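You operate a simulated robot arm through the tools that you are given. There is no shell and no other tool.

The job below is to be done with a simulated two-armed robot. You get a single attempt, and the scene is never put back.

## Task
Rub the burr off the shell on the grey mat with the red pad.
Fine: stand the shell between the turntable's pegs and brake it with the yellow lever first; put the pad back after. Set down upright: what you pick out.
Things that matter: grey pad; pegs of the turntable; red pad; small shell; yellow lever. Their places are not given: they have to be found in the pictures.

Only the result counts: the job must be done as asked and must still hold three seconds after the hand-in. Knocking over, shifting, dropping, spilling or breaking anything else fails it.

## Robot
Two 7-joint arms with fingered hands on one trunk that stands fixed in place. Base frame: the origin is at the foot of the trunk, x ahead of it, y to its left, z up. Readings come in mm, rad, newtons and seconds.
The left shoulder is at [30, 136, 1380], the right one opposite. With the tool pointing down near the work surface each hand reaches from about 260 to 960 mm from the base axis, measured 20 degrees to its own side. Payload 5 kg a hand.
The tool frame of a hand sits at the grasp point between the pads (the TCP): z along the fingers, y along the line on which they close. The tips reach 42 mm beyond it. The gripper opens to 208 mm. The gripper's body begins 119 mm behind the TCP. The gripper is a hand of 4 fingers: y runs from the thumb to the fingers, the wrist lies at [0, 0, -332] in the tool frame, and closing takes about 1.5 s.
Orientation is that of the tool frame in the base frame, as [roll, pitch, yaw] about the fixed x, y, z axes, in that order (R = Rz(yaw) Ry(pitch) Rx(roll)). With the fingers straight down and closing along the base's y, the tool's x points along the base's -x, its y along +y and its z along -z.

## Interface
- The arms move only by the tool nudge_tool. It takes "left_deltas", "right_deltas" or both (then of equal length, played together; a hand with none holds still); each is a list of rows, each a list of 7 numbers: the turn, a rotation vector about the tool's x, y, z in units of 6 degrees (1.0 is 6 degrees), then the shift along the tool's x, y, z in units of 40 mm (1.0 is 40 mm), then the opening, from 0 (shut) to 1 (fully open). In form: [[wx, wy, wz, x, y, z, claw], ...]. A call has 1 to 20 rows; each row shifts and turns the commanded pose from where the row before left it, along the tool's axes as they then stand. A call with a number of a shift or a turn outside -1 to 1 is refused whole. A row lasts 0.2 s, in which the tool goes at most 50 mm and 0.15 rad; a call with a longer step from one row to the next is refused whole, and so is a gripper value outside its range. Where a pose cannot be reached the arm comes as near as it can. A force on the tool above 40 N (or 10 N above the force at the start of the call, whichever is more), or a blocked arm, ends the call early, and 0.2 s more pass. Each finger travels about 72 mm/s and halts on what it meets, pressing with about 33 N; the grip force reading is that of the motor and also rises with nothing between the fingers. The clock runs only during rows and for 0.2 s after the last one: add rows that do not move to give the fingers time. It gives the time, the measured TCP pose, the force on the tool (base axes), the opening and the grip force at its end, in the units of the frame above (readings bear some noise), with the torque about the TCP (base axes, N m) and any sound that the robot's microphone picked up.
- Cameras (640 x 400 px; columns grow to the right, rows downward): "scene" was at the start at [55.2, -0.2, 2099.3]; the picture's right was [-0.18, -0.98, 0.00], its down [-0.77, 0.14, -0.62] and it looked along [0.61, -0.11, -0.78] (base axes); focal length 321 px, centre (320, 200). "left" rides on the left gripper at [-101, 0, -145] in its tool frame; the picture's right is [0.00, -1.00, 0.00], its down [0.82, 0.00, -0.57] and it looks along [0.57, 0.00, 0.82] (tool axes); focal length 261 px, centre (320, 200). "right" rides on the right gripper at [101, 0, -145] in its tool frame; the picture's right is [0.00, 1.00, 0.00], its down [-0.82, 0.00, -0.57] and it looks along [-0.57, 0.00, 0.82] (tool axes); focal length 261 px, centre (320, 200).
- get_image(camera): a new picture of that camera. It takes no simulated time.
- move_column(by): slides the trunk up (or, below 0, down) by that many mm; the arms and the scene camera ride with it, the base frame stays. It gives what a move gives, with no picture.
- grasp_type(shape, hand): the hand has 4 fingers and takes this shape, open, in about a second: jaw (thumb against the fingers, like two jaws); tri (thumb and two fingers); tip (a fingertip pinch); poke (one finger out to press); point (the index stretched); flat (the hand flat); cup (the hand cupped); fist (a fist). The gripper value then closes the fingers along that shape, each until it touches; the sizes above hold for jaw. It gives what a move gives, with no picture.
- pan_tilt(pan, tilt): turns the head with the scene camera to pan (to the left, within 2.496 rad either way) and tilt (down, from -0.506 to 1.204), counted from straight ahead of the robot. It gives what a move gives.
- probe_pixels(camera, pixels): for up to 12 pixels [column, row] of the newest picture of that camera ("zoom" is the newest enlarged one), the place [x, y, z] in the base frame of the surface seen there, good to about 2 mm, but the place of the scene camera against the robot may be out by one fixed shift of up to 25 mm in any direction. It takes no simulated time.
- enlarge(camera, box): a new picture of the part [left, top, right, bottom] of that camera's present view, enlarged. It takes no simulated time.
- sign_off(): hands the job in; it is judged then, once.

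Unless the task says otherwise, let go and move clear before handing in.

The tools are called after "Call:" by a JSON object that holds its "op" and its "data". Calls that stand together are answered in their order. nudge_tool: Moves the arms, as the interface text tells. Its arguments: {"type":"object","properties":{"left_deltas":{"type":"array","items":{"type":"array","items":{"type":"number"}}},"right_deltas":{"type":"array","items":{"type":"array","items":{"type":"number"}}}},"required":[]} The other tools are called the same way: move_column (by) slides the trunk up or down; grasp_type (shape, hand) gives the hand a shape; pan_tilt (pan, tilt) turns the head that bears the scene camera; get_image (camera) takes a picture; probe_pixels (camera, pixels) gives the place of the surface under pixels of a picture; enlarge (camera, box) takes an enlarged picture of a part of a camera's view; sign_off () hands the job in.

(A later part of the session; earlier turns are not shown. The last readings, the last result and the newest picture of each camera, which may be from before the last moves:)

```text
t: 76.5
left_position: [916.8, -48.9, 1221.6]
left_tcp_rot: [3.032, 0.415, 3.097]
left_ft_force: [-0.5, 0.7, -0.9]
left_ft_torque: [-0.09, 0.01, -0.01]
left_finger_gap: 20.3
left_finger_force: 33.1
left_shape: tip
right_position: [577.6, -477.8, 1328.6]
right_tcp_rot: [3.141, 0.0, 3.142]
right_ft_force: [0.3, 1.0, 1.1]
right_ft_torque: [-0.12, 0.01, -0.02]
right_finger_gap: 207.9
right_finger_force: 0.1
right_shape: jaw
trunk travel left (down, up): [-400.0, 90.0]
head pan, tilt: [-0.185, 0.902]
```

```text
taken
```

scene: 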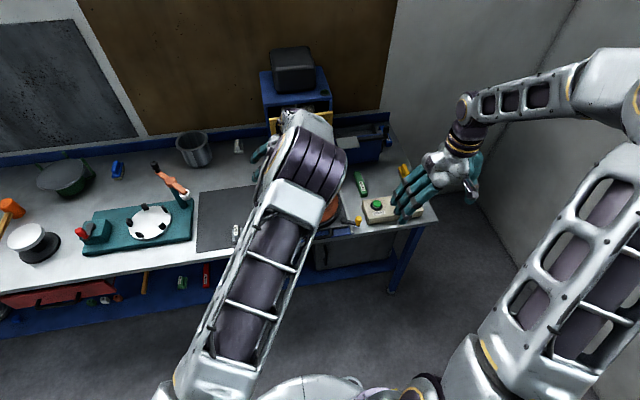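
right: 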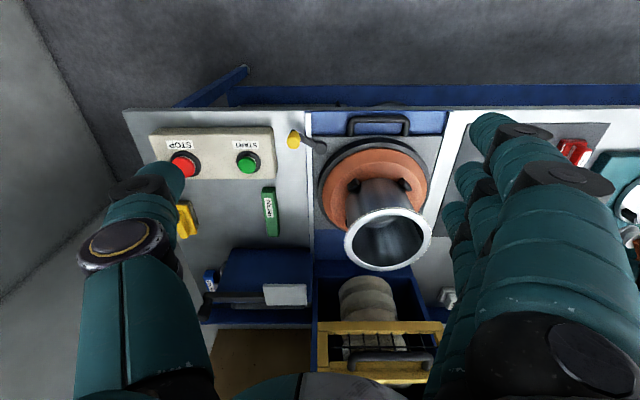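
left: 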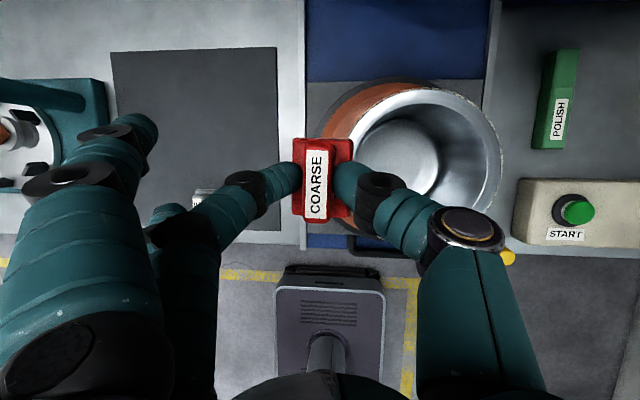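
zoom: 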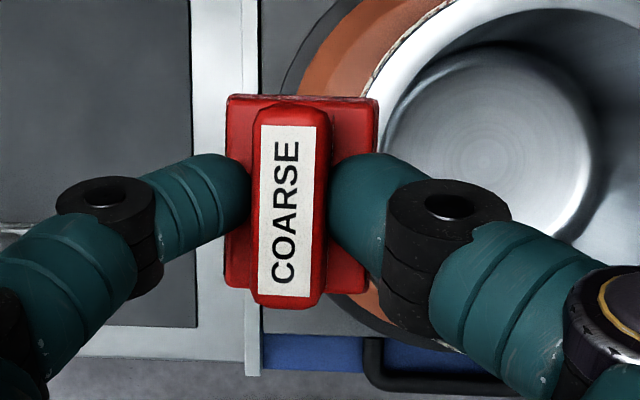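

Call:
{"op": "probe_pixels", "data": {"camera": "left", "pixels": [[297, 143], [345, 143], [346, 152], [296, 152], [294, 206], [340, 208], [318, 148], [312, 218], [347, 148], [296, 200], [450, 100], [385, 100]]}}

```text
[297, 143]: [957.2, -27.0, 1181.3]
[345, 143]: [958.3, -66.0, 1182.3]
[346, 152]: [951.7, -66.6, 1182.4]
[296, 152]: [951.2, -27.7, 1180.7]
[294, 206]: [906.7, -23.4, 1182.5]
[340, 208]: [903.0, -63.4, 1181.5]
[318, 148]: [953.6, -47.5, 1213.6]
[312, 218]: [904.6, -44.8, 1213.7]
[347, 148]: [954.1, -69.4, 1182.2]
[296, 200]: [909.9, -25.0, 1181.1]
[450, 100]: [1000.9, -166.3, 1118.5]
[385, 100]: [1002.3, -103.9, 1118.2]
```

The pad is level now, its centre at TCP+(14,3), underside at ≈1162.5. I'll move it over the left rim (pad centre y≈-68) and down to a few mm above.

Call:
{"op": "nudge_tool", "data": {"left_deltas": [[0, 0, 0, 0.0905, -0.162, 0.2025, 0], [0, 0, 0, 0.0905, -0.162, 0.2025, 0], [0, 0, 0, 0.0905, -0.162, 0.2025, 0], [0, 0, 0, 0.0905, -0.162, 0.2025, 0], [0, 0, 0, 0, 0, 0, 0]]}}

Call:
{"op": "get_image", "data": {"camera": "left"}}

Call:
{"op": "probe_pixels", "data": {"camera": "left", "pixels": [[297, 143], [345, 143], [294, 206], [340, 208], [380, 110], [395, 70]]}}

```text
t: 77.7
left_position: [917.8, -72.1, 1184.3]
left_tcp_rot: [3.031, 0.417, 3.098]
left_ft_force: [0.4, 0.7, -0.9]
left_ft_torque: [-0.04, 0.01, -0.01]
left_finger_gap: 20.3
left_finger_force: 32.7
left_shape: tip
right_position: [577.0, -477.7, 1329.7]
right_tcp_rot: [3.142, 0.0, -3.141]
right_ft_force: [0.1, 0.3, -0.7]
right_ft_torque: [-0.03, -0.03, 0.01]
right_finger_gap: 207.8
right_finger_force: 0.0
right_shape: jaw
trunk travel left (down, up): [-400.0, 90.0]
head pan, tilt: [-0.185, 0.902]
```

```text
taken
```

left: 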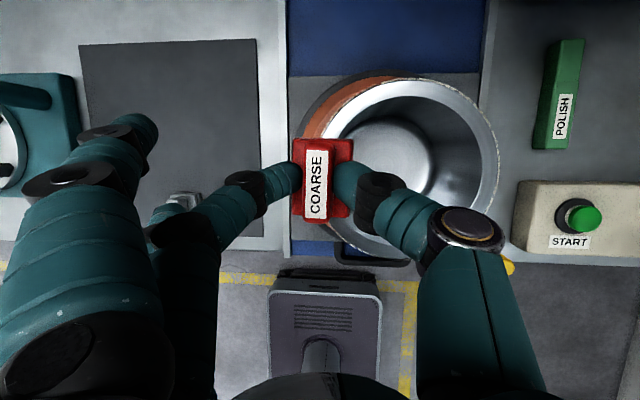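

```text
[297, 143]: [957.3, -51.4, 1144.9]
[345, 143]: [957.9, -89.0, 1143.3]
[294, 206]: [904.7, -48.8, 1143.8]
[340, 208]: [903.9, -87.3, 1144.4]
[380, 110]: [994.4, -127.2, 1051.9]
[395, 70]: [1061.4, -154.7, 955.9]
```

The pad's underside is ≈6 mm above the rim. I'll lower it in 1.5 mm rows until light contact.

Call:
{"op": "nudge_tool", "data": {"left_deltas": [[0, 0, 0, 0.0152, -0.0039, 0.034, 0], [0, 0, 0, 0.0152, -0.0039, 0.034, 0], [0, 0, 0, 0.0152, -0.0039, 0.034, 0], [0, 0, 0, 0.0152, -0.0039, 0.034, 0], [0, 0, 0, 0, 0, 0, 0]]}}

Call:
{"op": "nudge_tool", "data": {"left_deltas": [[0, 0, 0, 0.01, -0.0026, 0.0227, 0], [0, 0, 0, 0, 0, 0, 0]]}}

Call:
{"op": "nudge_tool", "data": {"left_deltas": [[0, 0, 0, 0.01, -0.0026, 0.0227, 0], [0, 0, 0, 0, 0, 0, 0]]}}

```text
t: 78.9
left_position: [918.5, -73.5, 1178.9]
left_tcp_rot: [3.03, 0.417, 3.098]
left_ft_force: [-0.2, 0.4, 2.4]
left_ft_torque: [-0.04, 0.03, -0.01]
left_finger_gap: 20.1
left_finger_force: 32.9
left_shape: tip
right_position: [577.3, -478.3, 1328.8]
right_tcp_rot: [-3.14, 0.0, -3.141]
right_ft_force: [0.3, -0.4, 0.0]
right_ft_torque: [0.0, 0.03, -0.02]
right_finger_gap: 207.8
right_finger_force: 0.0
right_shape: jaw
trunk travel left (down, up): [-400.0, 90.0]
head pan, tilt: [-0.185, 0.902]
```

```text
t: 79.5
left_position: [918.9, -74.1, 1178.1]
left_tcp_rot: [3.032, 0.42, 3.097]
left_ft_force: [0.6, 1.3, 7.9]
left_ft_torque: [-0.07, -0.16, 0.01]
left_finger_gap: 20.4
left_finger_force: 32.8
left_shape: tip
right_position: [577.0, -478.5, 1330.0]
right_tcp_rot: [-3.141, -0.001, -3.141]
right_ft_force: [0.0, 1.1, 0.3]
right_ft_torque: [-0.01, -0.01, -0.02]
right_finger_gap: 207.8
right_finger_force: 0.0
right_shape: jaw
trunk travel left (down, up): [-400.0, 90.0]
head pan, tilt: [-0.185, 0.902]
```

```text
t: 80.1
left_position: [917.8, -72.7, 1179.2]
left_tcp_rot: [3.032, 0.42, 3.096]
left_ft_force: [1.9, 1.2, 15.1]
left_ft_torque: [0.19, -0.33, 0.1]
left_finger_gap: 20.4
left_finger_force: 33.1
left_shape: tip
right_position: [577.3, -477.7, 1330.5]
right_tcp_rot: [-3.14, -0.001, 3.142]
right_ft_force: [0.4, 0.3, -0.8]
right_ft_torque: [0.01, -0.04, 0.02]
right_finger_gap: 208.1
right_finger_force: 0.1
right_shape: jaw
trunk travel left (down, up): [-400.0, 90.0]
head pan, tilt: [-0.185, 0.902]
```

Contact is made (15 N after the last millimetre, about 7 N/mm). I'll ease off 1 mm and rub with radial (±y) strokes, watching forces.

Call:
{"op": "nudge_tool", "data": {"left_deltas": [[0, 0, 0, -0.01, 0.0026, -0.0227, 0], [0, 0, 0, 0.0053, 0.124, 0.0119, 0], [0, 0, 0, 0.0053, 0.124, 0.0119, 0], [0, 0, 0, -0.0053, -0.124, -0.0119, 0], [0, 0, 0, -0.0053, -0.124, -0.0119, 0], [0, 0, 0, -0.0053, -0.124, -0.0119, 0], [0, 0, 0, 0.0053, 0.124, 0.0119, 0], [0, 0, 0, 0.0053, 0.124, 0.0119, 0], [0, 0, 0, -0.0053, -0.124, -0.0119, 0], [0, 0, 0, 0, 0, 0, 0]]}}

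Call:
{"op": "get_image", "data": {"camera": "left"}}

Call:
{"op": "enlarge", "data": {"camera": "left", "box": [280, 50, 520, 270]}}

```text
t: 82.3
left_position: [918.2, -73.1, 1177.3]
left_tcp_rot: [3.03, 0.418, 3.098]
left_ft_force: [-0.2, 1.6, 9.7]
left_ft_torque: [0.15, -0.08, 0.01]
left_finger_gap: 20.0
left_finger_force: 32.6
left_shape: tip
right_position: [576.9, -478.4, 1330.2]
right_tcp_rot: [3.141, -0.001, 3.142]
right_ft_force: [0.4, -0.5, -0.8]
right_ft_torque: [-0.03, 0.0, 0.0]
right_finger_gap: 207.8
right_finger_force: 0.1
right_shape: jaw
trunk travel left (down, up): [-400.0, 90.0]
head pan, tilt: [-0.185, 0.902]
```

```text
taken
```

left: 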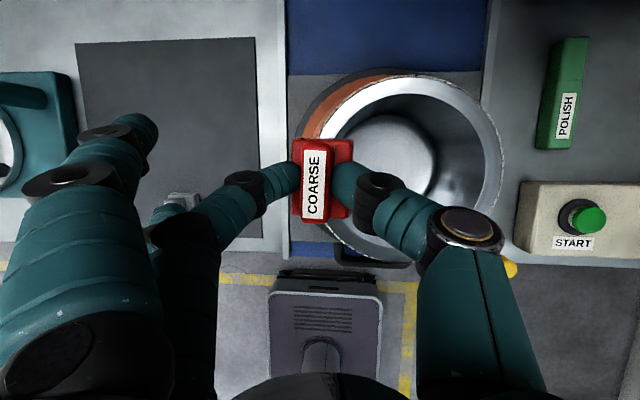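

```text
1.82 times, centred on (400, 160) of left
```

zoom: 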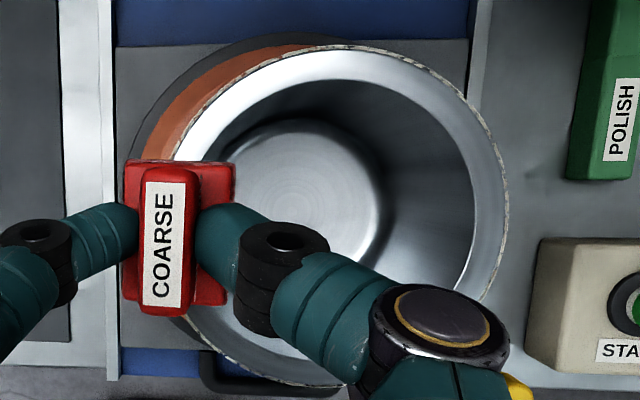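

I can't see under the pad yet. I'll slide it in contact along the rim 30° toward the far side, then look at the left arc it just covered.

Call:
{"op": "nudge_tool", "data": {"left_deltas": [[0, 0, 0, -0.2945, -0.0278, 0.128, 0], [0, 0, 0, -0.288, -0.083, 0.1188, 0], [0, 0, 0, -0.2726, -0.1355, 0.106, 0], [0, 0, 0, 0, 0, 0, 0]]}}

Call:
{"op": "get_image", "data": {"camera": "left"}}

Call:
{"op": "enlarge", "data": {"camera": "left", "box": [270, 50, 490, 290]}}

```text
t: 83.3
left_position: [954.8, -83.0, 1178.1]
left_tcp_rot: [3.032, 0.416, 3.096]
left_ft_force: [-2.0, 1.6, 5.6]
left_ft_torque: [0.21, 0.03, 0.02]
left_finger_gap: 20.2
left_finger_force: 33.1
left_shape: tip
right_position: [576.7, -477.9, 1329.7]
right_tcp_rot: [3.141, 0.0, 3.142]
right_ft_force: [-1.0, -0.8, 0.9]
right_ft_torque: [-0.02, -0.03, 0.03]
right_finger_gap: 207.7
right_finger_force: 0.0
right_shape: jaw
trunk travel left (down, up): [-400.0, 90.0]
head pan, tilt: [-0.185, 0.902]
```

```text
taken
```

left: 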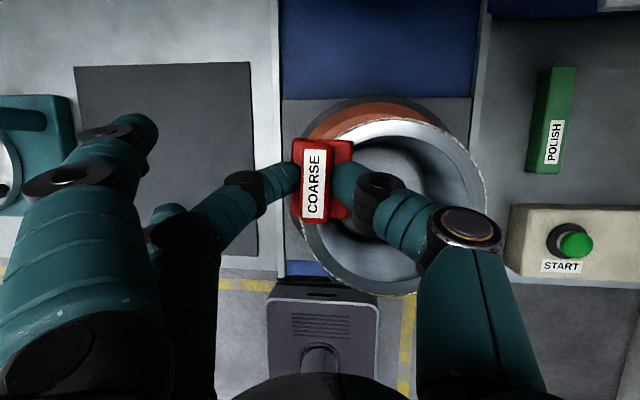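

```text
1.67 times, centred on (380, 170) of left
```

zoom: 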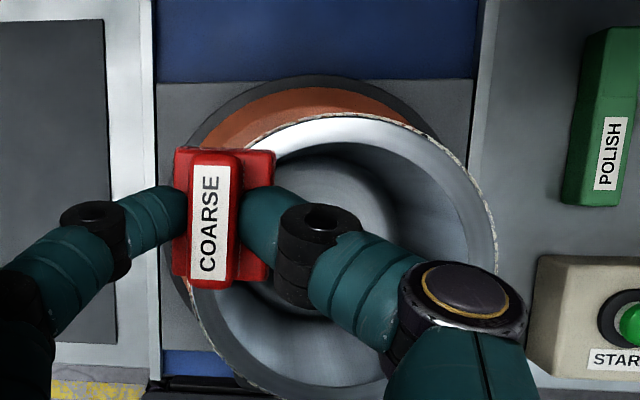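

Call:
{"op": "enlarge", "data": {"camera": "left", "box": [285, 200, 365, 290]}}

Call:
{"op": "enlarge", "data": {"camera": "left", "box": [330, 110, 490, 220]}}

```text
4.44 times, centred on (325, 245) of left
```

zoom: 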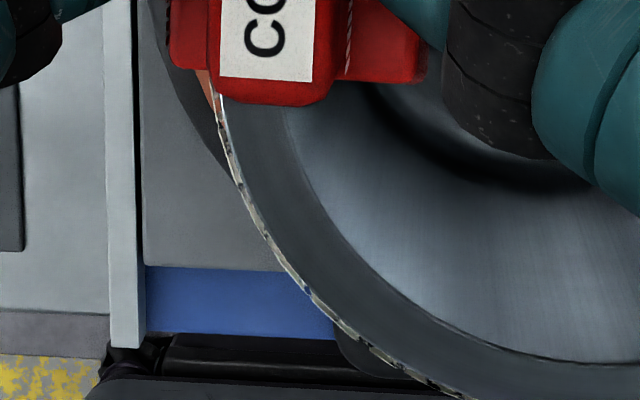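

```text
3.64 times, centred on (410, 165) of left
```

zoom: 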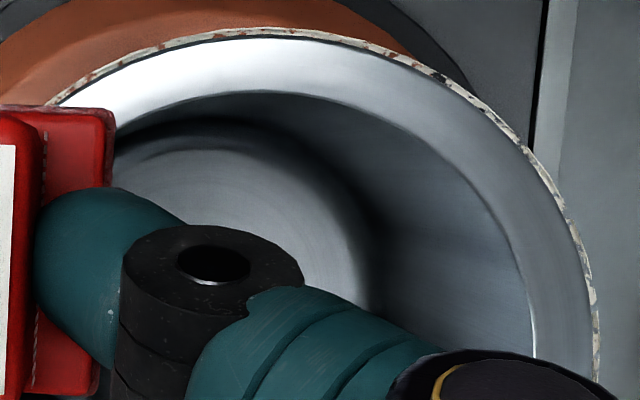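

The arc below the pad still seems to show burr. I'll probe the burr's height and radius to see where it sits on the flange.

Call:
{"op": "probe_pixels", "data": {"camera": "zoom", "pixels": [[597, 320], [590, 320], [580, 240], [572, 240], [530, 155], [522, 160], [420, 68], [415, 76], [250, 33], [250, 42], [110, 70], [560, 330]]}}

Call:
{"op": "enlarge", "data": {"camera": "left", "box": [300, 205, 330, 245]}}

Call:
{"op": "enlarge", "data": {"camera": "left", "box": [460, 150, 500, 200]}}

```text
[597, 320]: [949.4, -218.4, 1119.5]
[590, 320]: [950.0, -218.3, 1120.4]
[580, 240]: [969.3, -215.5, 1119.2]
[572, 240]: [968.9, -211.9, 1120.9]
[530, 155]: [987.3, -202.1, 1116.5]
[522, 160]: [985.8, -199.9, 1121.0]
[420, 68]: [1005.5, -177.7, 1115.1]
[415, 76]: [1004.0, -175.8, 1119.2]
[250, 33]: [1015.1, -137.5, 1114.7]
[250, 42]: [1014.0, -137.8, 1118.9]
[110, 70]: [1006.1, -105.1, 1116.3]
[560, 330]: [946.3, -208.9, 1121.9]
```

```text
10.00 times, centred on (315, 225) of left
```

zoom: 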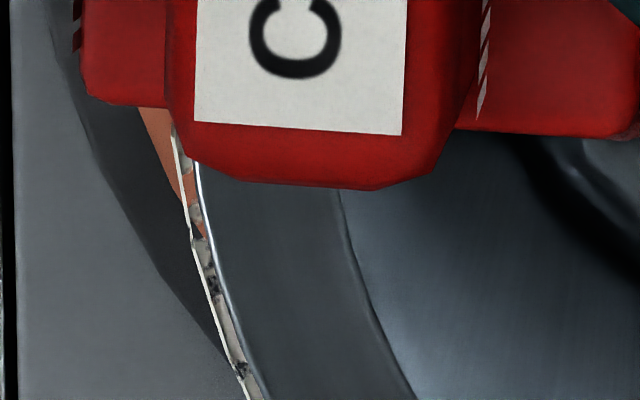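

```text
8.00 times, centred on (480, 175) of left
```

zoom: 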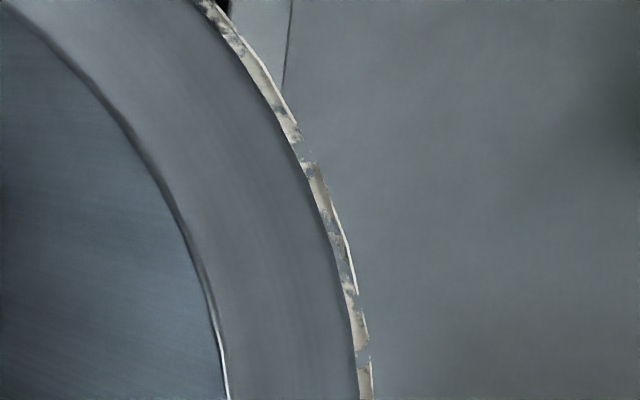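

The burr is a thin ribbon on the flange's outer edge (z 1115–1120), and right below the pad it already looks broken (zoom (185,180)). The shell/sled has drifted ~5 mm in x. I'll continue sliding around to about 20° and re-inspect the left arc.

Call:
{"op": "nudge_tool", "data": {"left_deltas": [[0, 0, 0, -0.366, -0.1318, 0.148, 0], [0, 0, 0, -0.2174, -0.2262, 0.0709, 0], [0, 0, 0, -0.18, -0.2635, 0.05, 0], [0, 0, 0, -0.1357, -0.2909, 0.027, 0], [0, 0, 0, 0, 0, 0, 0]]}}

Call:
{"op": "get_image", "data": {"camera": "left"}}

Call:
{"op": "enlarge", "data": {"camera": "left", "box": [255, 180, 335, 270]}}

Call:
{"op": "enlarge", "data": {"camera": "left", "box": [240, 100, 440, 320]}}

```text
t: 84.5
left_position: [992.7, -120.0, 1177.9]
left_tcp_rot: [3.033, 0.416, 3.097]
left_ft_force: [0.4, -0.4, 0.5]
left_ft_torque: [0.07, 0.06, -0.01]
left_finger_gap: 19.8
left_finger_force: 33.1
left_shape: tip
right_position: [577.1, -478.3, 1329.8]
right_tcp_rot: [-3.142, 0.0, 3.141]
right_ft_force: [-0.1, 0.2, 0.0]
right_ft_torque: [0.01, 0.0, -0.03]
right_finger_gap: 208.0
right_finger_force: 0.1
right_shape: jaw
trunk travel left (down, up): [-400.0, 90.0]
head pan, tilt: [-0.185, 0.902]
```

```text
taken
```

left: 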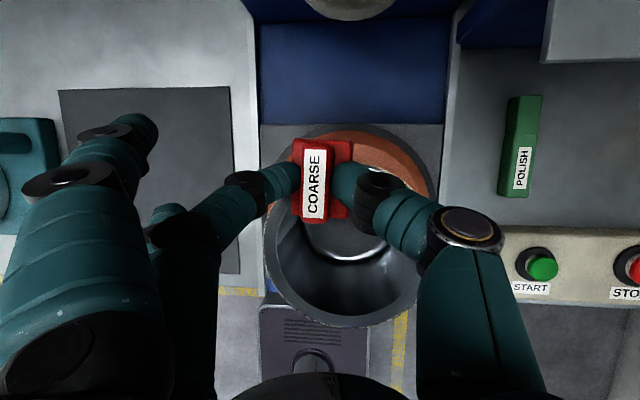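

```text
4.44 times, centred on (295, 225) of left
```

zoom: 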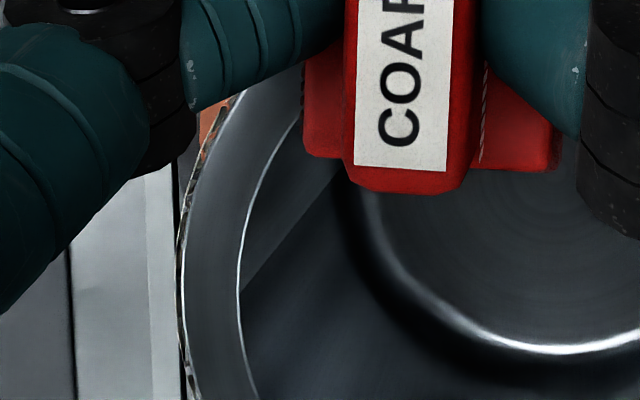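

```text
1.82 times, centred on (340, 210) of left
```

zoom: 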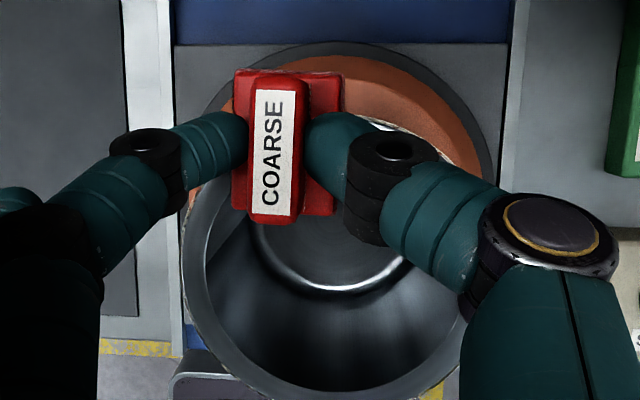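

The contact force has dropped to 0.5 N; I'll check that the shell is still level by probing its rim.

Call:
{"op": "probe_pixels", "data": {"camera": "left", "pixels": [[267, 260], [285, 295], [340, 325], [395, 310], [415, 290], [300, 225], [375, 160], [345, 210], [342, 143], [297, 143], [294, 206], [320, 250]]}}

Call:
{"op": "get_image", "data": {"camera": "scene"}}

Call:
{"op": "enlarge", "data": {"camera": "right", "box": [380, 120, 500, 270]}}

```text
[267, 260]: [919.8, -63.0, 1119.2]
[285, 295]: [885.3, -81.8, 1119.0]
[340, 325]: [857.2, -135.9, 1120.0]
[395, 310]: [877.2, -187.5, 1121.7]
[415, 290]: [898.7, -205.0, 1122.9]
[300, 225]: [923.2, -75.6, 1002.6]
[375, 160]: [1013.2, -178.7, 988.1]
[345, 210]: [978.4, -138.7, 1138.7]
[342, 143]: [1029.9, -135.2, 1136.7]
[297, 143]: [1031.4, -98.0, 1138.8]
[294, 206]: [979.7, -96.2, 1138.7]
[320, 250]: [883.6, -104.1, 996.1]
```

```text
taken
```

scene: 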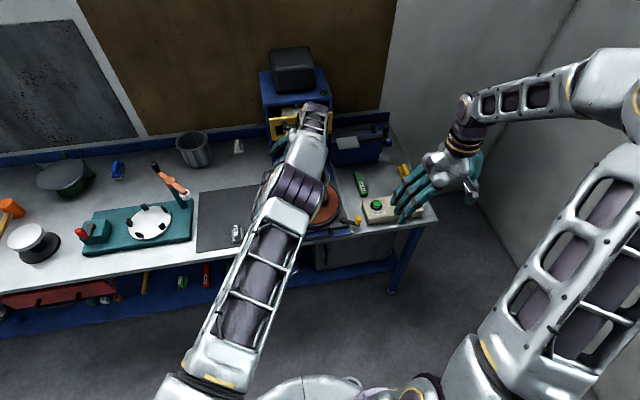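

```text
2.67 times, centred on (440, 195) of right
```

zoom: 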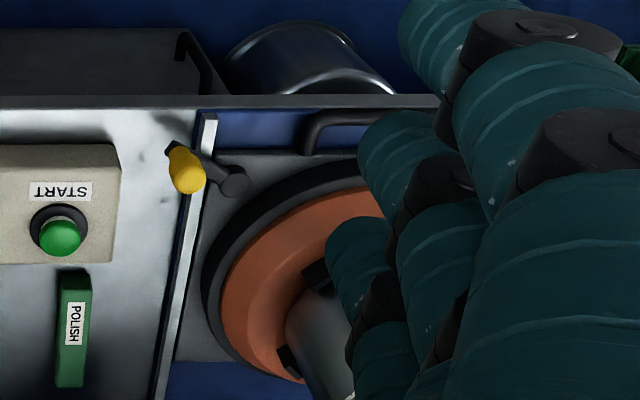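

The rim is tilted only slightly (1119 left, 1123 right). I'll zoom in hard on the rubbed left arc and compare it with an unrubbed arc.

Call:
{"op": "enlarge", "data": {"camera": "left", "box": [260, 195, 300, 245]}}

Call:
{"op": "enlarge", "data": {"camera": "left", "box": [260, 240, 300, 290]}}

Call:
{"op": "enlarge", "data": {"camera": "left", "box": [300, 290, 360, 340]}}

```text
8.00 times, centred on (280, 220) of left
```

zoom: 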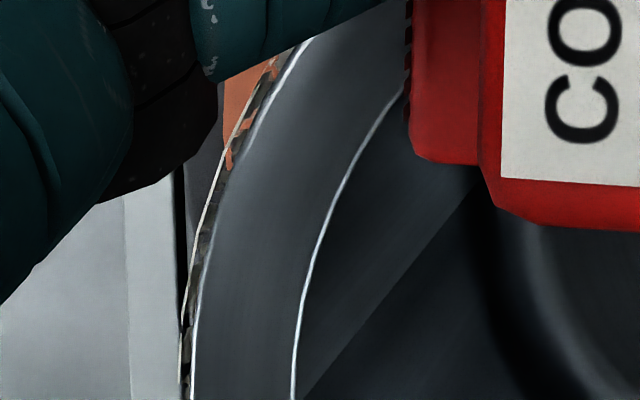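

```text
8.00 times, centred on (280, 265) of left
```

zoom: 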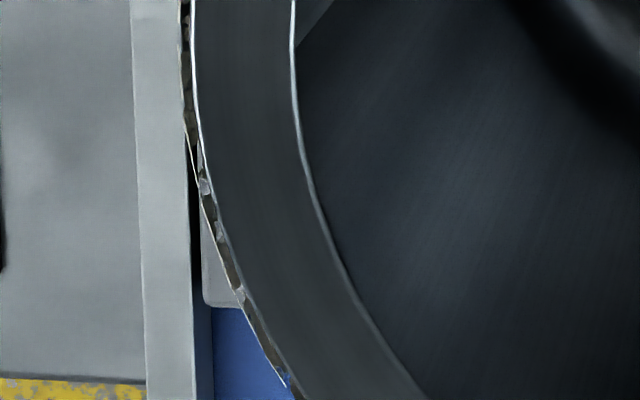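

```text
8.00 times, centred on (330, 315) of left
```

zoom: 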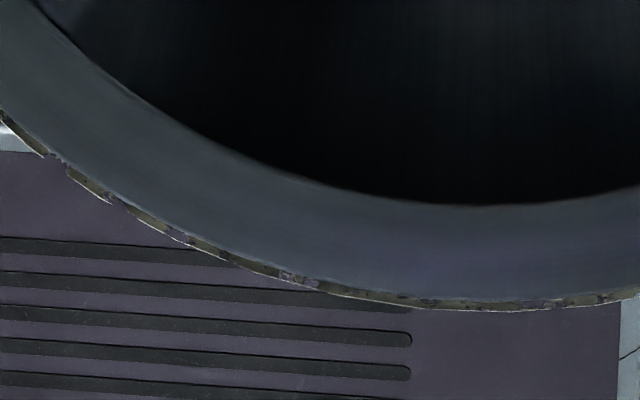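

The rubbed left arc looks sparser (see-through) than the near arc, so wear seems gradual and more passes are needed. I'll press down ~1.2 mm to regain contact, then continue round the far side.

Call:
{"op": "nudge_tool", "data": {"left_deltas": [[0, 0, 0, 0.0122, -0.0031, 0.0272, 0], [0, 0, 0, -0.0845, -0.3083, 0.005, 0], [0, 0, 0, -0.0388, -0.3207, -0.0196, 0], [0, 0, 0, 0, 0, 0, 0]]}}

```text
t: 85.5
left_position: [998.3, -145.9, 1177.7]
left_tcp_rot: [3.033, 0.419, 3.099]
left_ft_force: [1.7, 2.2, 9.2]
left_ft_torque: [0.39, -0.11, -0.02]
left_finger_gap: 20.3
left_finger_force: 32.7
left_shape: tip
right_position: [577.8, -477.3, 1330.0]
right_tcp_rot: [-3.141, 0.0, 3.141]
right_ft_force: [-0.1, -0.4, 0.0]
right_ft_torque: [0.01, -0.01, 0.02]
right_finger_gap: 208.1
right_finger_force: 0.0
right_shape: jaw
trunk travel left (down, up): [-400.0, 90.0]
head pan, tilt: [-0.185, 0.902]
```

Good contact (9 N) at the far rim. I'll go on around the far right.

Call:
{"op": "nudge_tool", "data": {"left_deltas": [[0, 0, 0, 0.0114, -0.3207, -0.042, 0], [0, 0, 0, 0.0644, -0.3083, -0.0642, 0], [0, 0, 0, 0.1108, -0.2909, -0.0829, 0], [0, 0, 0, 0.1576, -0.2635, -0.1006, 0], [0, 0, 0, 0, 0, 0, 0]]}}

Call:
{"op": "get_image", "data": {"camera": "left"}}

Call:
{"op": "enlarge", "data": {"camera": "left", "box": [200, 100, 440, 340]}}

```text
t: 86.7
left_position: [979.3, -192.9, 1177.6]
left_tcp_rot: [3.033, 0.418, 3.099]
left_ft_force: [0.9, 0.5, 10.4]
left_ft_torque: [0.21, -0.06, -0.02]
left_finger_gap: 20.3
left_finger_force: 32.7
left_shape: tip
right_position: [576.1, -477.0, 1329.8]
right_tcp_rot: [-3.14, 0.001, -3.142]
right_ft_force: [0.3, 0.4, -0.4]
right_ft_torque: [-0.04, 0.0, 0.04]
right_finger_gap: 207.9
right_finger_force: 0.0
right_shape: jaw
trunk travel left (down, up): [-400.0, 90.0]
head pan, tilt: [-0.185, 0.902]
```

```text
taken
```

left: 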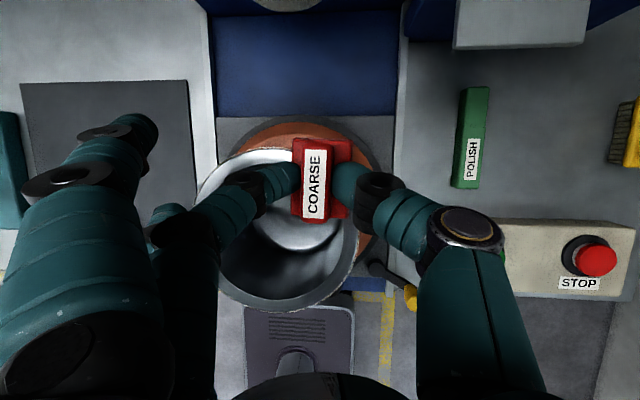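

```text
1.67 times, centred on (320, 220) of left
```

zoom: 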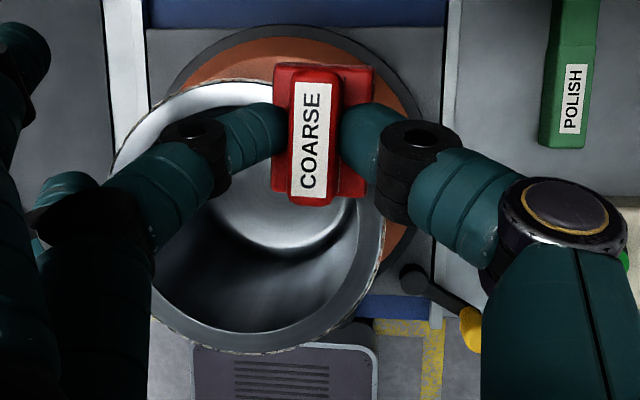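

Call:
{"op": "enlarge", "data": {"camera": "left", "box": [190, 135, 300, 215]}}

Call:
{"op": "enlarge", "data": {"camera": "left", "box": [310, 200, 370, 310]}}

Call:
{"op": "probe_pixels", "data": {"camera": "left", "pixels": [[285, 155], [215, 180], [225, 280], [285, 305], [330, 290], [355, 250], [375, 268]]}}

```text
5.00 times, centred on (245, 175) of left
```

zoom: 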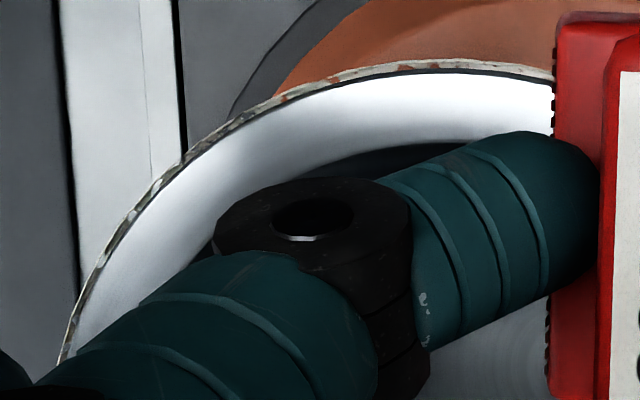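

```text
3.64 times, centred on (340, 255) of left
```

zoom: 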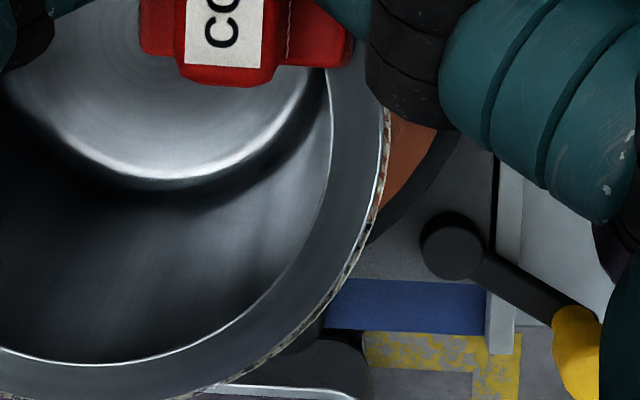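

```text
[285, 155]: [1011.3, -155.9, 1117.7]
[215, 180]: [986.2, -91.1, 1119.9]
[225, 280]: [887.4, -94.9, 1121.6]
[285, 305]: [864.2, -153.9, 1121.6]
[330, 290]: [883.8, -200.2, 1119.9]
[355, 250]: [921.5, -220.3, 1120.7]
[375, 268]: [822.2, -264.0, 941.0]
```

There's no clear visual change yet. I'll rub back and forth several times along the right arc (−40° to −90°) with ~10 N and see whether that arc changes.

Call:
{"op": "nudge_tool", "data": {"left_deltas": [[0, 0, 0, 0.198, -0.2262, -0.1143, 0], [0, 0, 0, 0.2341, -0.184, -0.1255, 0], [0, 0, 0, 0.2613, -0.1343, -0.1319, 0], [0, 0, 0, 0.2816, -0.0845, -0.1353, 0], [0, 0, 0, 0.291, -0.0273, -0.1329, 0], [0, 0, 0, -0.291, 0.0273, 0.1329, 0], [0, 0, 0, -0.2816, 0.0845, 0.1353, 0], [0, 0, 0, -0.2613, 0.1343, 0.1319, 0], [0, 0, 0, -0.2341, 0.184, 0.1255, 0], [0, 0, 0, -0.198, 0.2262, 0.1143, 0], [0, 0, 0, 0.198, -0.2262, -0.1143, 0], [0, 0, 0, 0.2341, -0.184, -0.1255, 0], [0, 0, 0, 0.2613, -0.1343, -0.1319, 0], [0, 0, 0, 0.2816, -0.0845, -0.1353, 0], [0, 0, 0, 0.291, -0.0273, -0.1329, 0], [0, 0, 0, 0, 0, 0, 0]]}}

Call:
{"op": "get_image", "data": {"camera": "left"}}

Call:
{"op": "enlarge", "data": {"camera": "left", "box": [200, 60, 420, 280]}}

Call:
{"op": "enlarge", "data": {"camera": "left", "box": [250, 85, 350, 175]}}

```text
t: 90.1
left_position: [922.8, -220.2, 1176.9]
left_tcp_rot: [3.032, 0.417, 3.096]
left_ft_force: [2.6, -0.9, 12.5]
left_ft_torque: [0.24, -0.2, -0.07]
left_finger_gap: 19.5
left_finger_force: 33.2
left_shape: tip
right_position: [577.6, -478.9, 1329.1]
right_tcp_rot: [-3.141, 0.0, -3.141]
right_ft_force: [0.0, 0.3, -0.7]
right_ft_torque: [-0.02, 0.02, -0.01]
right_finger_gap: 207.9
right_finger_force: 0.0
right_shape: jaw
trunk travel left (down, up): [-400.0, 90.0]
head pan, tilt: [-0.185, 0.902]
```

```text
taken
```

left: 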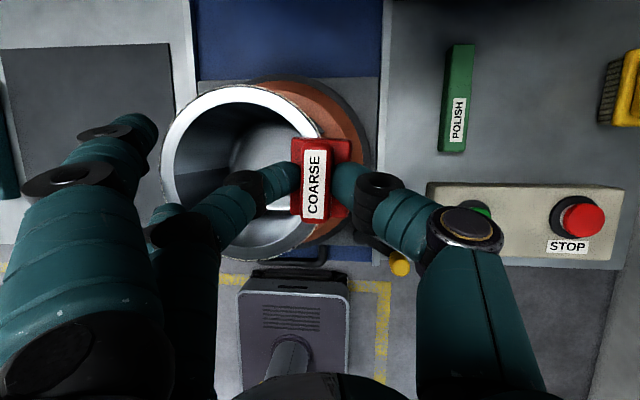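

```text
1.82 times, centred on (310, 170) of left
```

zoom: 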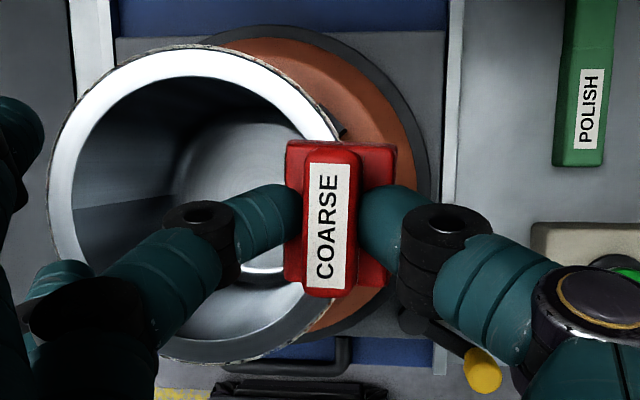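

```text
4.44 times, centred on (300, 130) of left
```

zoom: 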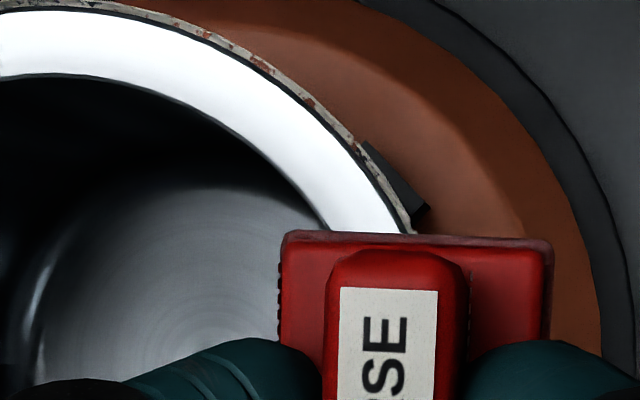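

Call:
{"op": "probe_pixels", "data": {"camera": "left", "pixels": [[245, 90], [190, 110], [163, 170], [200, 240], [270, 250], [310, 118], [315, 225], [297, 143], [345, 143], [294, 206], [340, 208], [370, 245]]}}

```text
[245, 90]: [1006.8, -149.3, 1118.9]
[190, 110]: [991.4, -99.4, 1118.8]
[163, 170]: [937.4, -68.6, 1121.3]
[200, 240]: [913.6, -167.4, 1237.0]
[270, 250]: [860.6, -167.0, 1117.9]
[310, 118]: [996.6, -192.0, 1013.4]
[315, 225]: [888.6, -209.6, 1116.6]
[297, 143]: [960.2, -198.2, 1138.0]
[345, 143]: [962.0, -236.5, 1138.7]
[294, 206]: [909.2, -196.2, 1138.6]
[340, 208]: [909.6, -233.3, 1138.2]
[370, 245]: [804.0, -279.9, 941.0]
```

The pad does straddle the rim edge (pad y −197…−236, rim edge ≈ −224), yet the burr ribbon looks unchanged. I'll view the rim's side profile from the right and scene cameras.

Call:
{"op": "enlarge", "data": {"camera": "scene", "box": [275, 160, 345, 220]}}

Call:
{"op": "get_image", "data": {"camera": "right"}}

Call:
{"op": "enlarge", "data": {"camera": "right", "box": [390, 180, 470, 290]}}

```text
6.67 times, centred on (310, 190) of scene
```

zoom: 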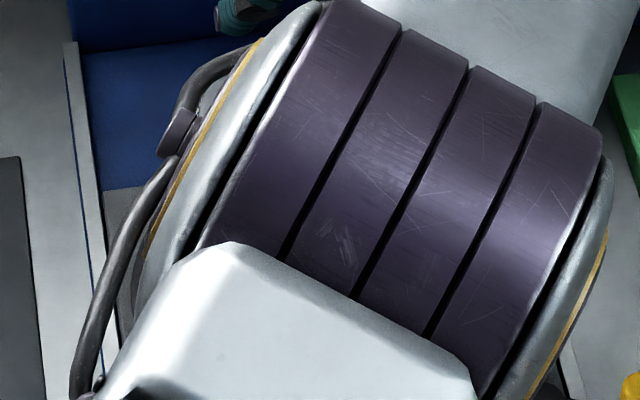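

```text
taken
```

right: 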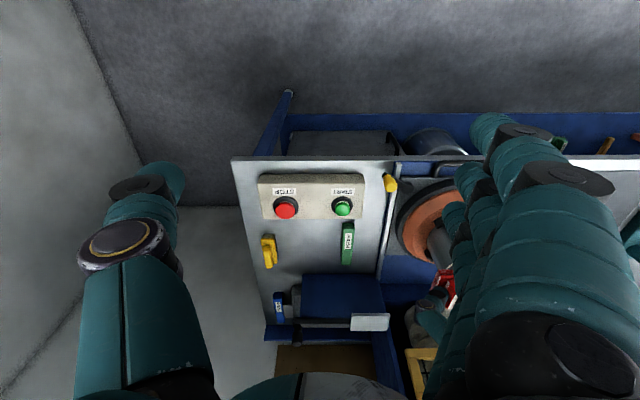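

```text
3.64 times, centred on (430, 235) of right
```

zoom: 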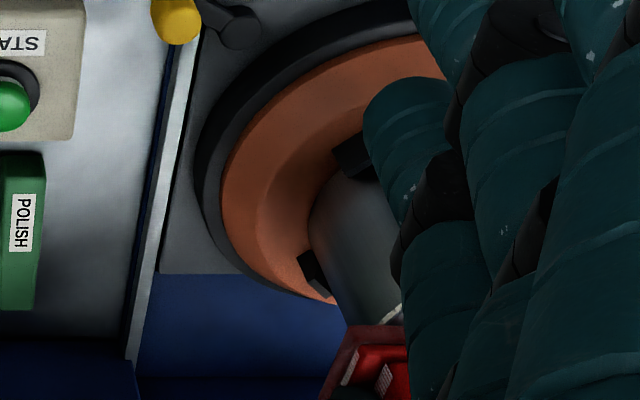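

I'll lift the pad clear and look down at the whole rim to compare rubbed and unrubbed arcs.

Call:
{"op": "nudge_tool", "data": {"left_deltas": [[0, 0, 0, -0.2, 0.05, -0.45, 0], [0, 0, 0, -0.3, 0.08, -0.68, 0], [0, 0, 0, -0.3, 0.48, -0.64, 0], [0, 0, 0, -0.0, 0.88, 0.08, 0], [0, 0, 0, 0.2, 0.88, 0.0, 0], [0, 0, 0, 0.6, 0.5, -0.2, 0], [0, 0, 0, 0.6, 0.4, -0.25, 0], [0, 0, 0, 0, 0, 0, 0]]}}

Call:
{"op": "get_image", "data": {"camera": "left"}}

Call:
{"op": "get_image", "data": {"camera": "scene"}}

```text
t: 91.9
left_position: [868.6, -95.8, 1255.9]
left_tcp_rot: [3.03, 0.417, 3.099]
left_ft_force: [0.2, -0.7, -1.5]
left_ft_torque: [0.05, 0.05, 0.01]
left_finger_gap: 19.7
left_finger_force: 33.3
left_shape: tip
right_position: [579.1, -477.4, 1328.7]
right_tcp_rot: [3.141, -0.002, 3.141]
right_ft_force: [0.5, -1.0, 0.2]
right_ft_torque: [0.01, 0.03, -0.01]
right_finger_gap: 208.1
right_finger_force: 0.1
right_shape: jaw
trunk travel left (down, up): [-400.0, 90.0]
head pan, tilt: [-0.185, 0.902]
```

```text
taken
```

left: 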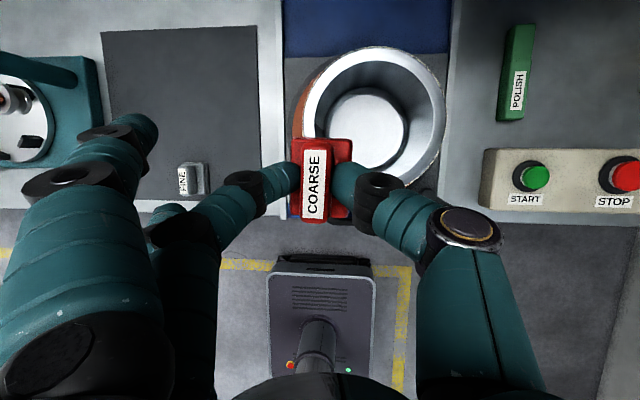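

```text
taken
```

scene: 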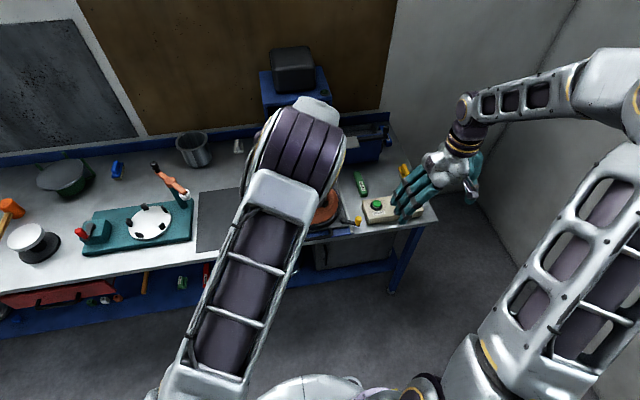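

Call:
{"op": "enlarge", "data": {"camera": "left", "box": [290, 35, 460, 205]}}

Call:
{"op": "enlarge", "data": {"camera": "left", "box": [390, 60, 460, 200]}}

Call:
{"op": "enlarge", "data": {"camera": "left", "box": [290, 35, 400, 140]}}

```text
2.35 times, centred on (375, 120) of left
```

zoom: 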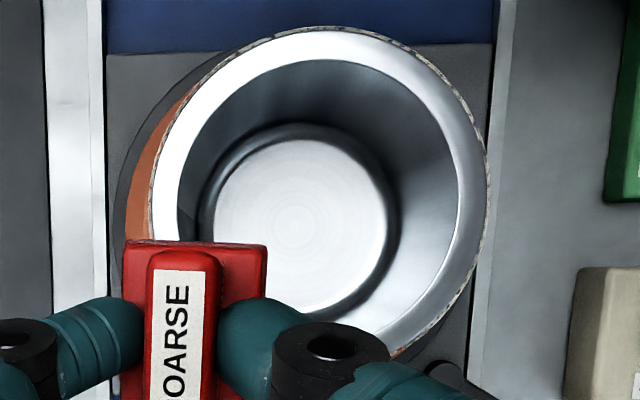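

```text
2.86 times, centred on (425, 130) of left
```

zoom: 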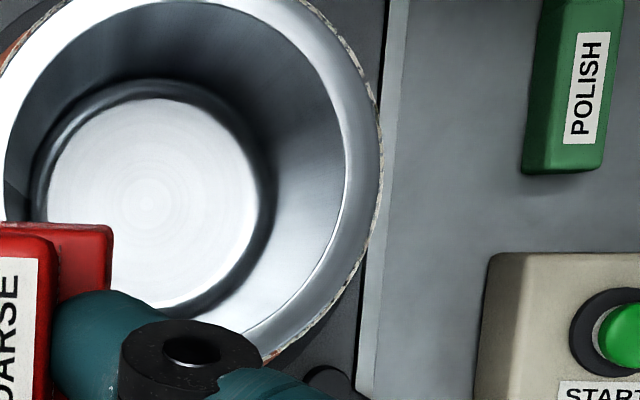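

```text
3.81 times, centred on (345, 88) of left
```

zoom: 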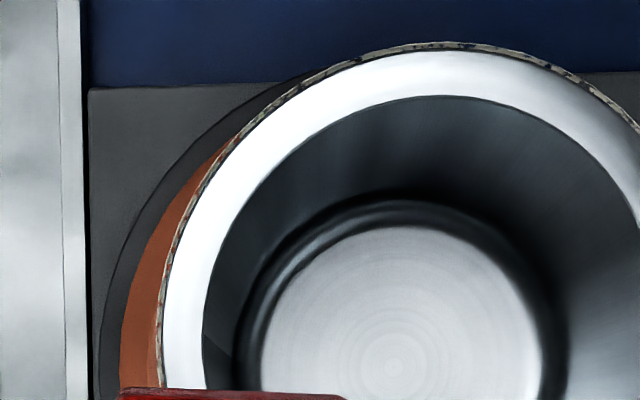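

The burr is still there all round. To see its vertical position on the flange, I'll move the left hand aside with the pad and bring the right camera in for a low side view of the rim.

Call:
{"op": "nudge_tool", "data": {"left_deltas": [[0, 0, 0, 0.02, 0.472, 0.045, 0], [0, 0, 0, 0.02, 0.472, 0.045, 0], [0, 0, 0, 0.02, 0.472, 0.045, 0], [0, 0, 0, 0.02, 0.472, 0.045, 0], [0, 0, 0, 0.02, 0.472, 0.045, 0], [0, 0, 0, 0.02, 0.472, 0.045, 0], [0, 0, 0, 0.02, 0.472, 0.045, 0], [0, 0, 0, 0.02, 0.472, 0.045, 0], [0, 0, 0, 0, 0, 0, 0], [0, 0, 0, 0, 0, 0, 0], [0, 0, 0, 0, 0, 0, 0], [0, 0, 0, 0, 0, 0, 0], [0, 0, 0, 0, 0, 0, 0], [0, 0, 0, 0, 0, 0, 0], [0, 0, 0, 0, 0, 0, 0], [0, 0, 0, 0, 0, 0, 0]], "right_deltas": [[0, 0, 0, -0.625, 0.4625, 0.59, 1], [0, 0, 0, -0.625, 0.4625, 0.59, 1], [0, 0, 0, -0.625, 0.4625, 0.59, 1], [0, 0, 0, -0.625, 0.4625, 0.59, 1], [0, 0, 0, -0.625, 0.4625, 0.59, 1], [0, 0, 0, -0.625, 0.4625, 0.59, 1], [0, 0, 0, -0.625, 0.4625, 0.59, 1], [0, 0, 0, -0.625, 0.4625, 0.59, 1], [0, -1, 0, 0, 0, 0, 1], [0, -1, 0, 0, 0, 0, 1], [0, -1, 0, 0, 0, 0, 1], [0, -1, 0, 0, 0, 0, 1], [0, -1, 0, 0, 0, 0, 1], [0, -1, 0, 0, 0, 0, 1], [0, -1, 0, 0, 0, 0, 1], [0, 0, 0, 0, 0, 0, 1]]}}

Call:
{"op": "get_image", "data": {"camera": "right"}}

Call:
{"op": "get_image", "data": {"camera": "scene"}}

```text
t: 95.3
left_position: [866.4, 55.9, 1256.6]
left_tcp_rot: [3.032, 0.415, 3.097]
left_ft_force: [-0.5, 0.4, -0.4]
left_ft_torque: [0.0, 0.03, -0.01]
left_finger_gap: 19.2
left_finger_force: 32.3
left_shape: tip
right_position: [777.8, -329.7, 1142.3]
right_tcp_rot: [-3.14, 0.735, -3.139]
right_ft_force: [-0.3, 0.8, 0.5]
right_ft_torque: [-0.01, 0.01, -0.03]
right_finger_gap: 208.1
right_finger_force: 0.1
right_shape: jaw
trunk travel left (down, up): [-400.0, 90.0]
head pan, tilt: [-0.185, 0.902]
```

```text
taken
```

right: 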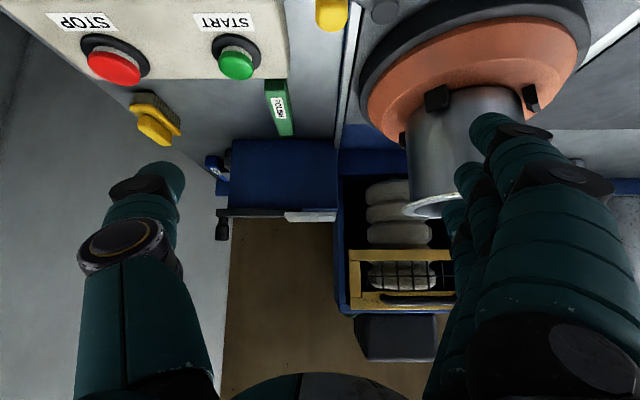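

```text
taken
```

scene: 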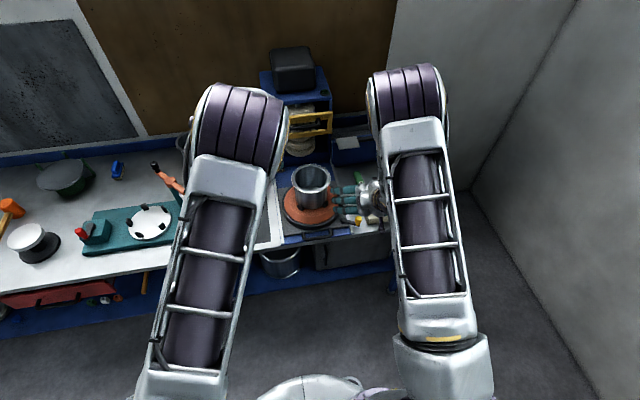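

Call:
{"op": "enlarge", "data": {"camera": "right", "box": [395, 165, 475, 225]}}

Call:
{"op": "enlarge", "data": {"camera": "scene", "box": [280, 155, 345, 215]}}

```text
6.67 times, centred on (435, 195) of right
```

zoom: 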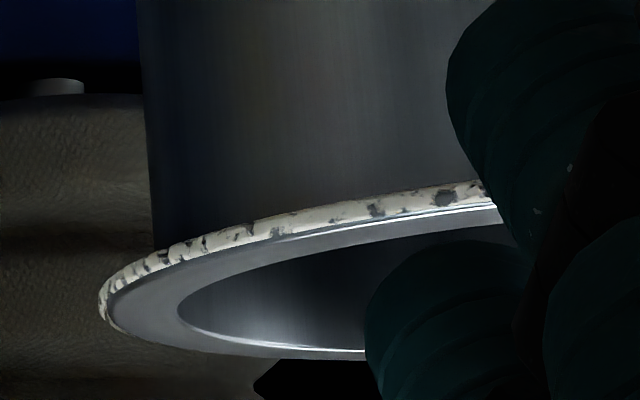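

```text
6.67 times, centred on (312, 185) of scene
```

zoom: 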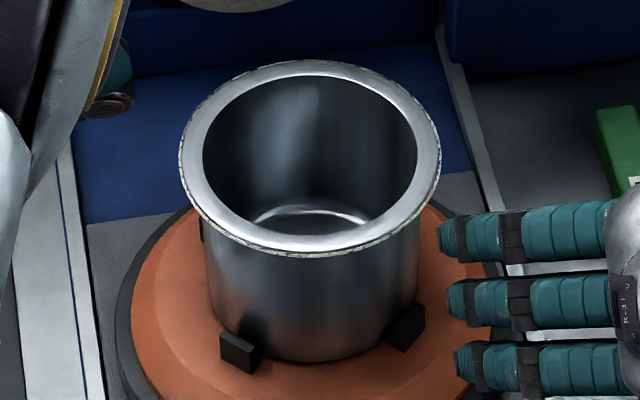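

The side view makes it clear: the burr is a white flaky band on the flange's outer vertical face, so rubbing on the flat top misses it. I need the pad's face leaning against the outer edge, pressing down and inward. First I'll locate the shell precisely (scene camera) after the previous rubbing.

Call:
{"op": "probe_pixels", "data": {"camera": "zoom", "pixels": [[183, 150], [437, 165], [312, 252], [312, 64], [225, 225], [400, 228], [240, 345], [408, 322]]}}

Call:
{"op": "enlarge", "data": {"camera": "scene", "box": [275, 155, 385, 250]}}

```text
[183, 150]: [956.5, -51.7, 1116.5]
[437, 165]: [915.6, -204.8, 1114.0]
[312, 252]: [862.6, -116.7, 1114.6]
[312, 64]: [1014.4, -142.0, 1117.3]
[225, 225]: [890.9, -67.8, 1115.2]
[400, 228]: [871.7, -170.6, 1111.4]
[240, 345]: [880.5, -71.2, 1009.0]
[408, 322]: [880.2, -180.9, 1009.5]
```

```text
4.21 times, centred on (330, 202) of scene
```

zoom: 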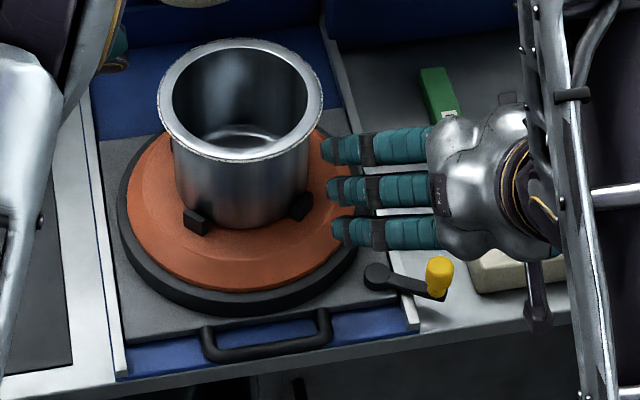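

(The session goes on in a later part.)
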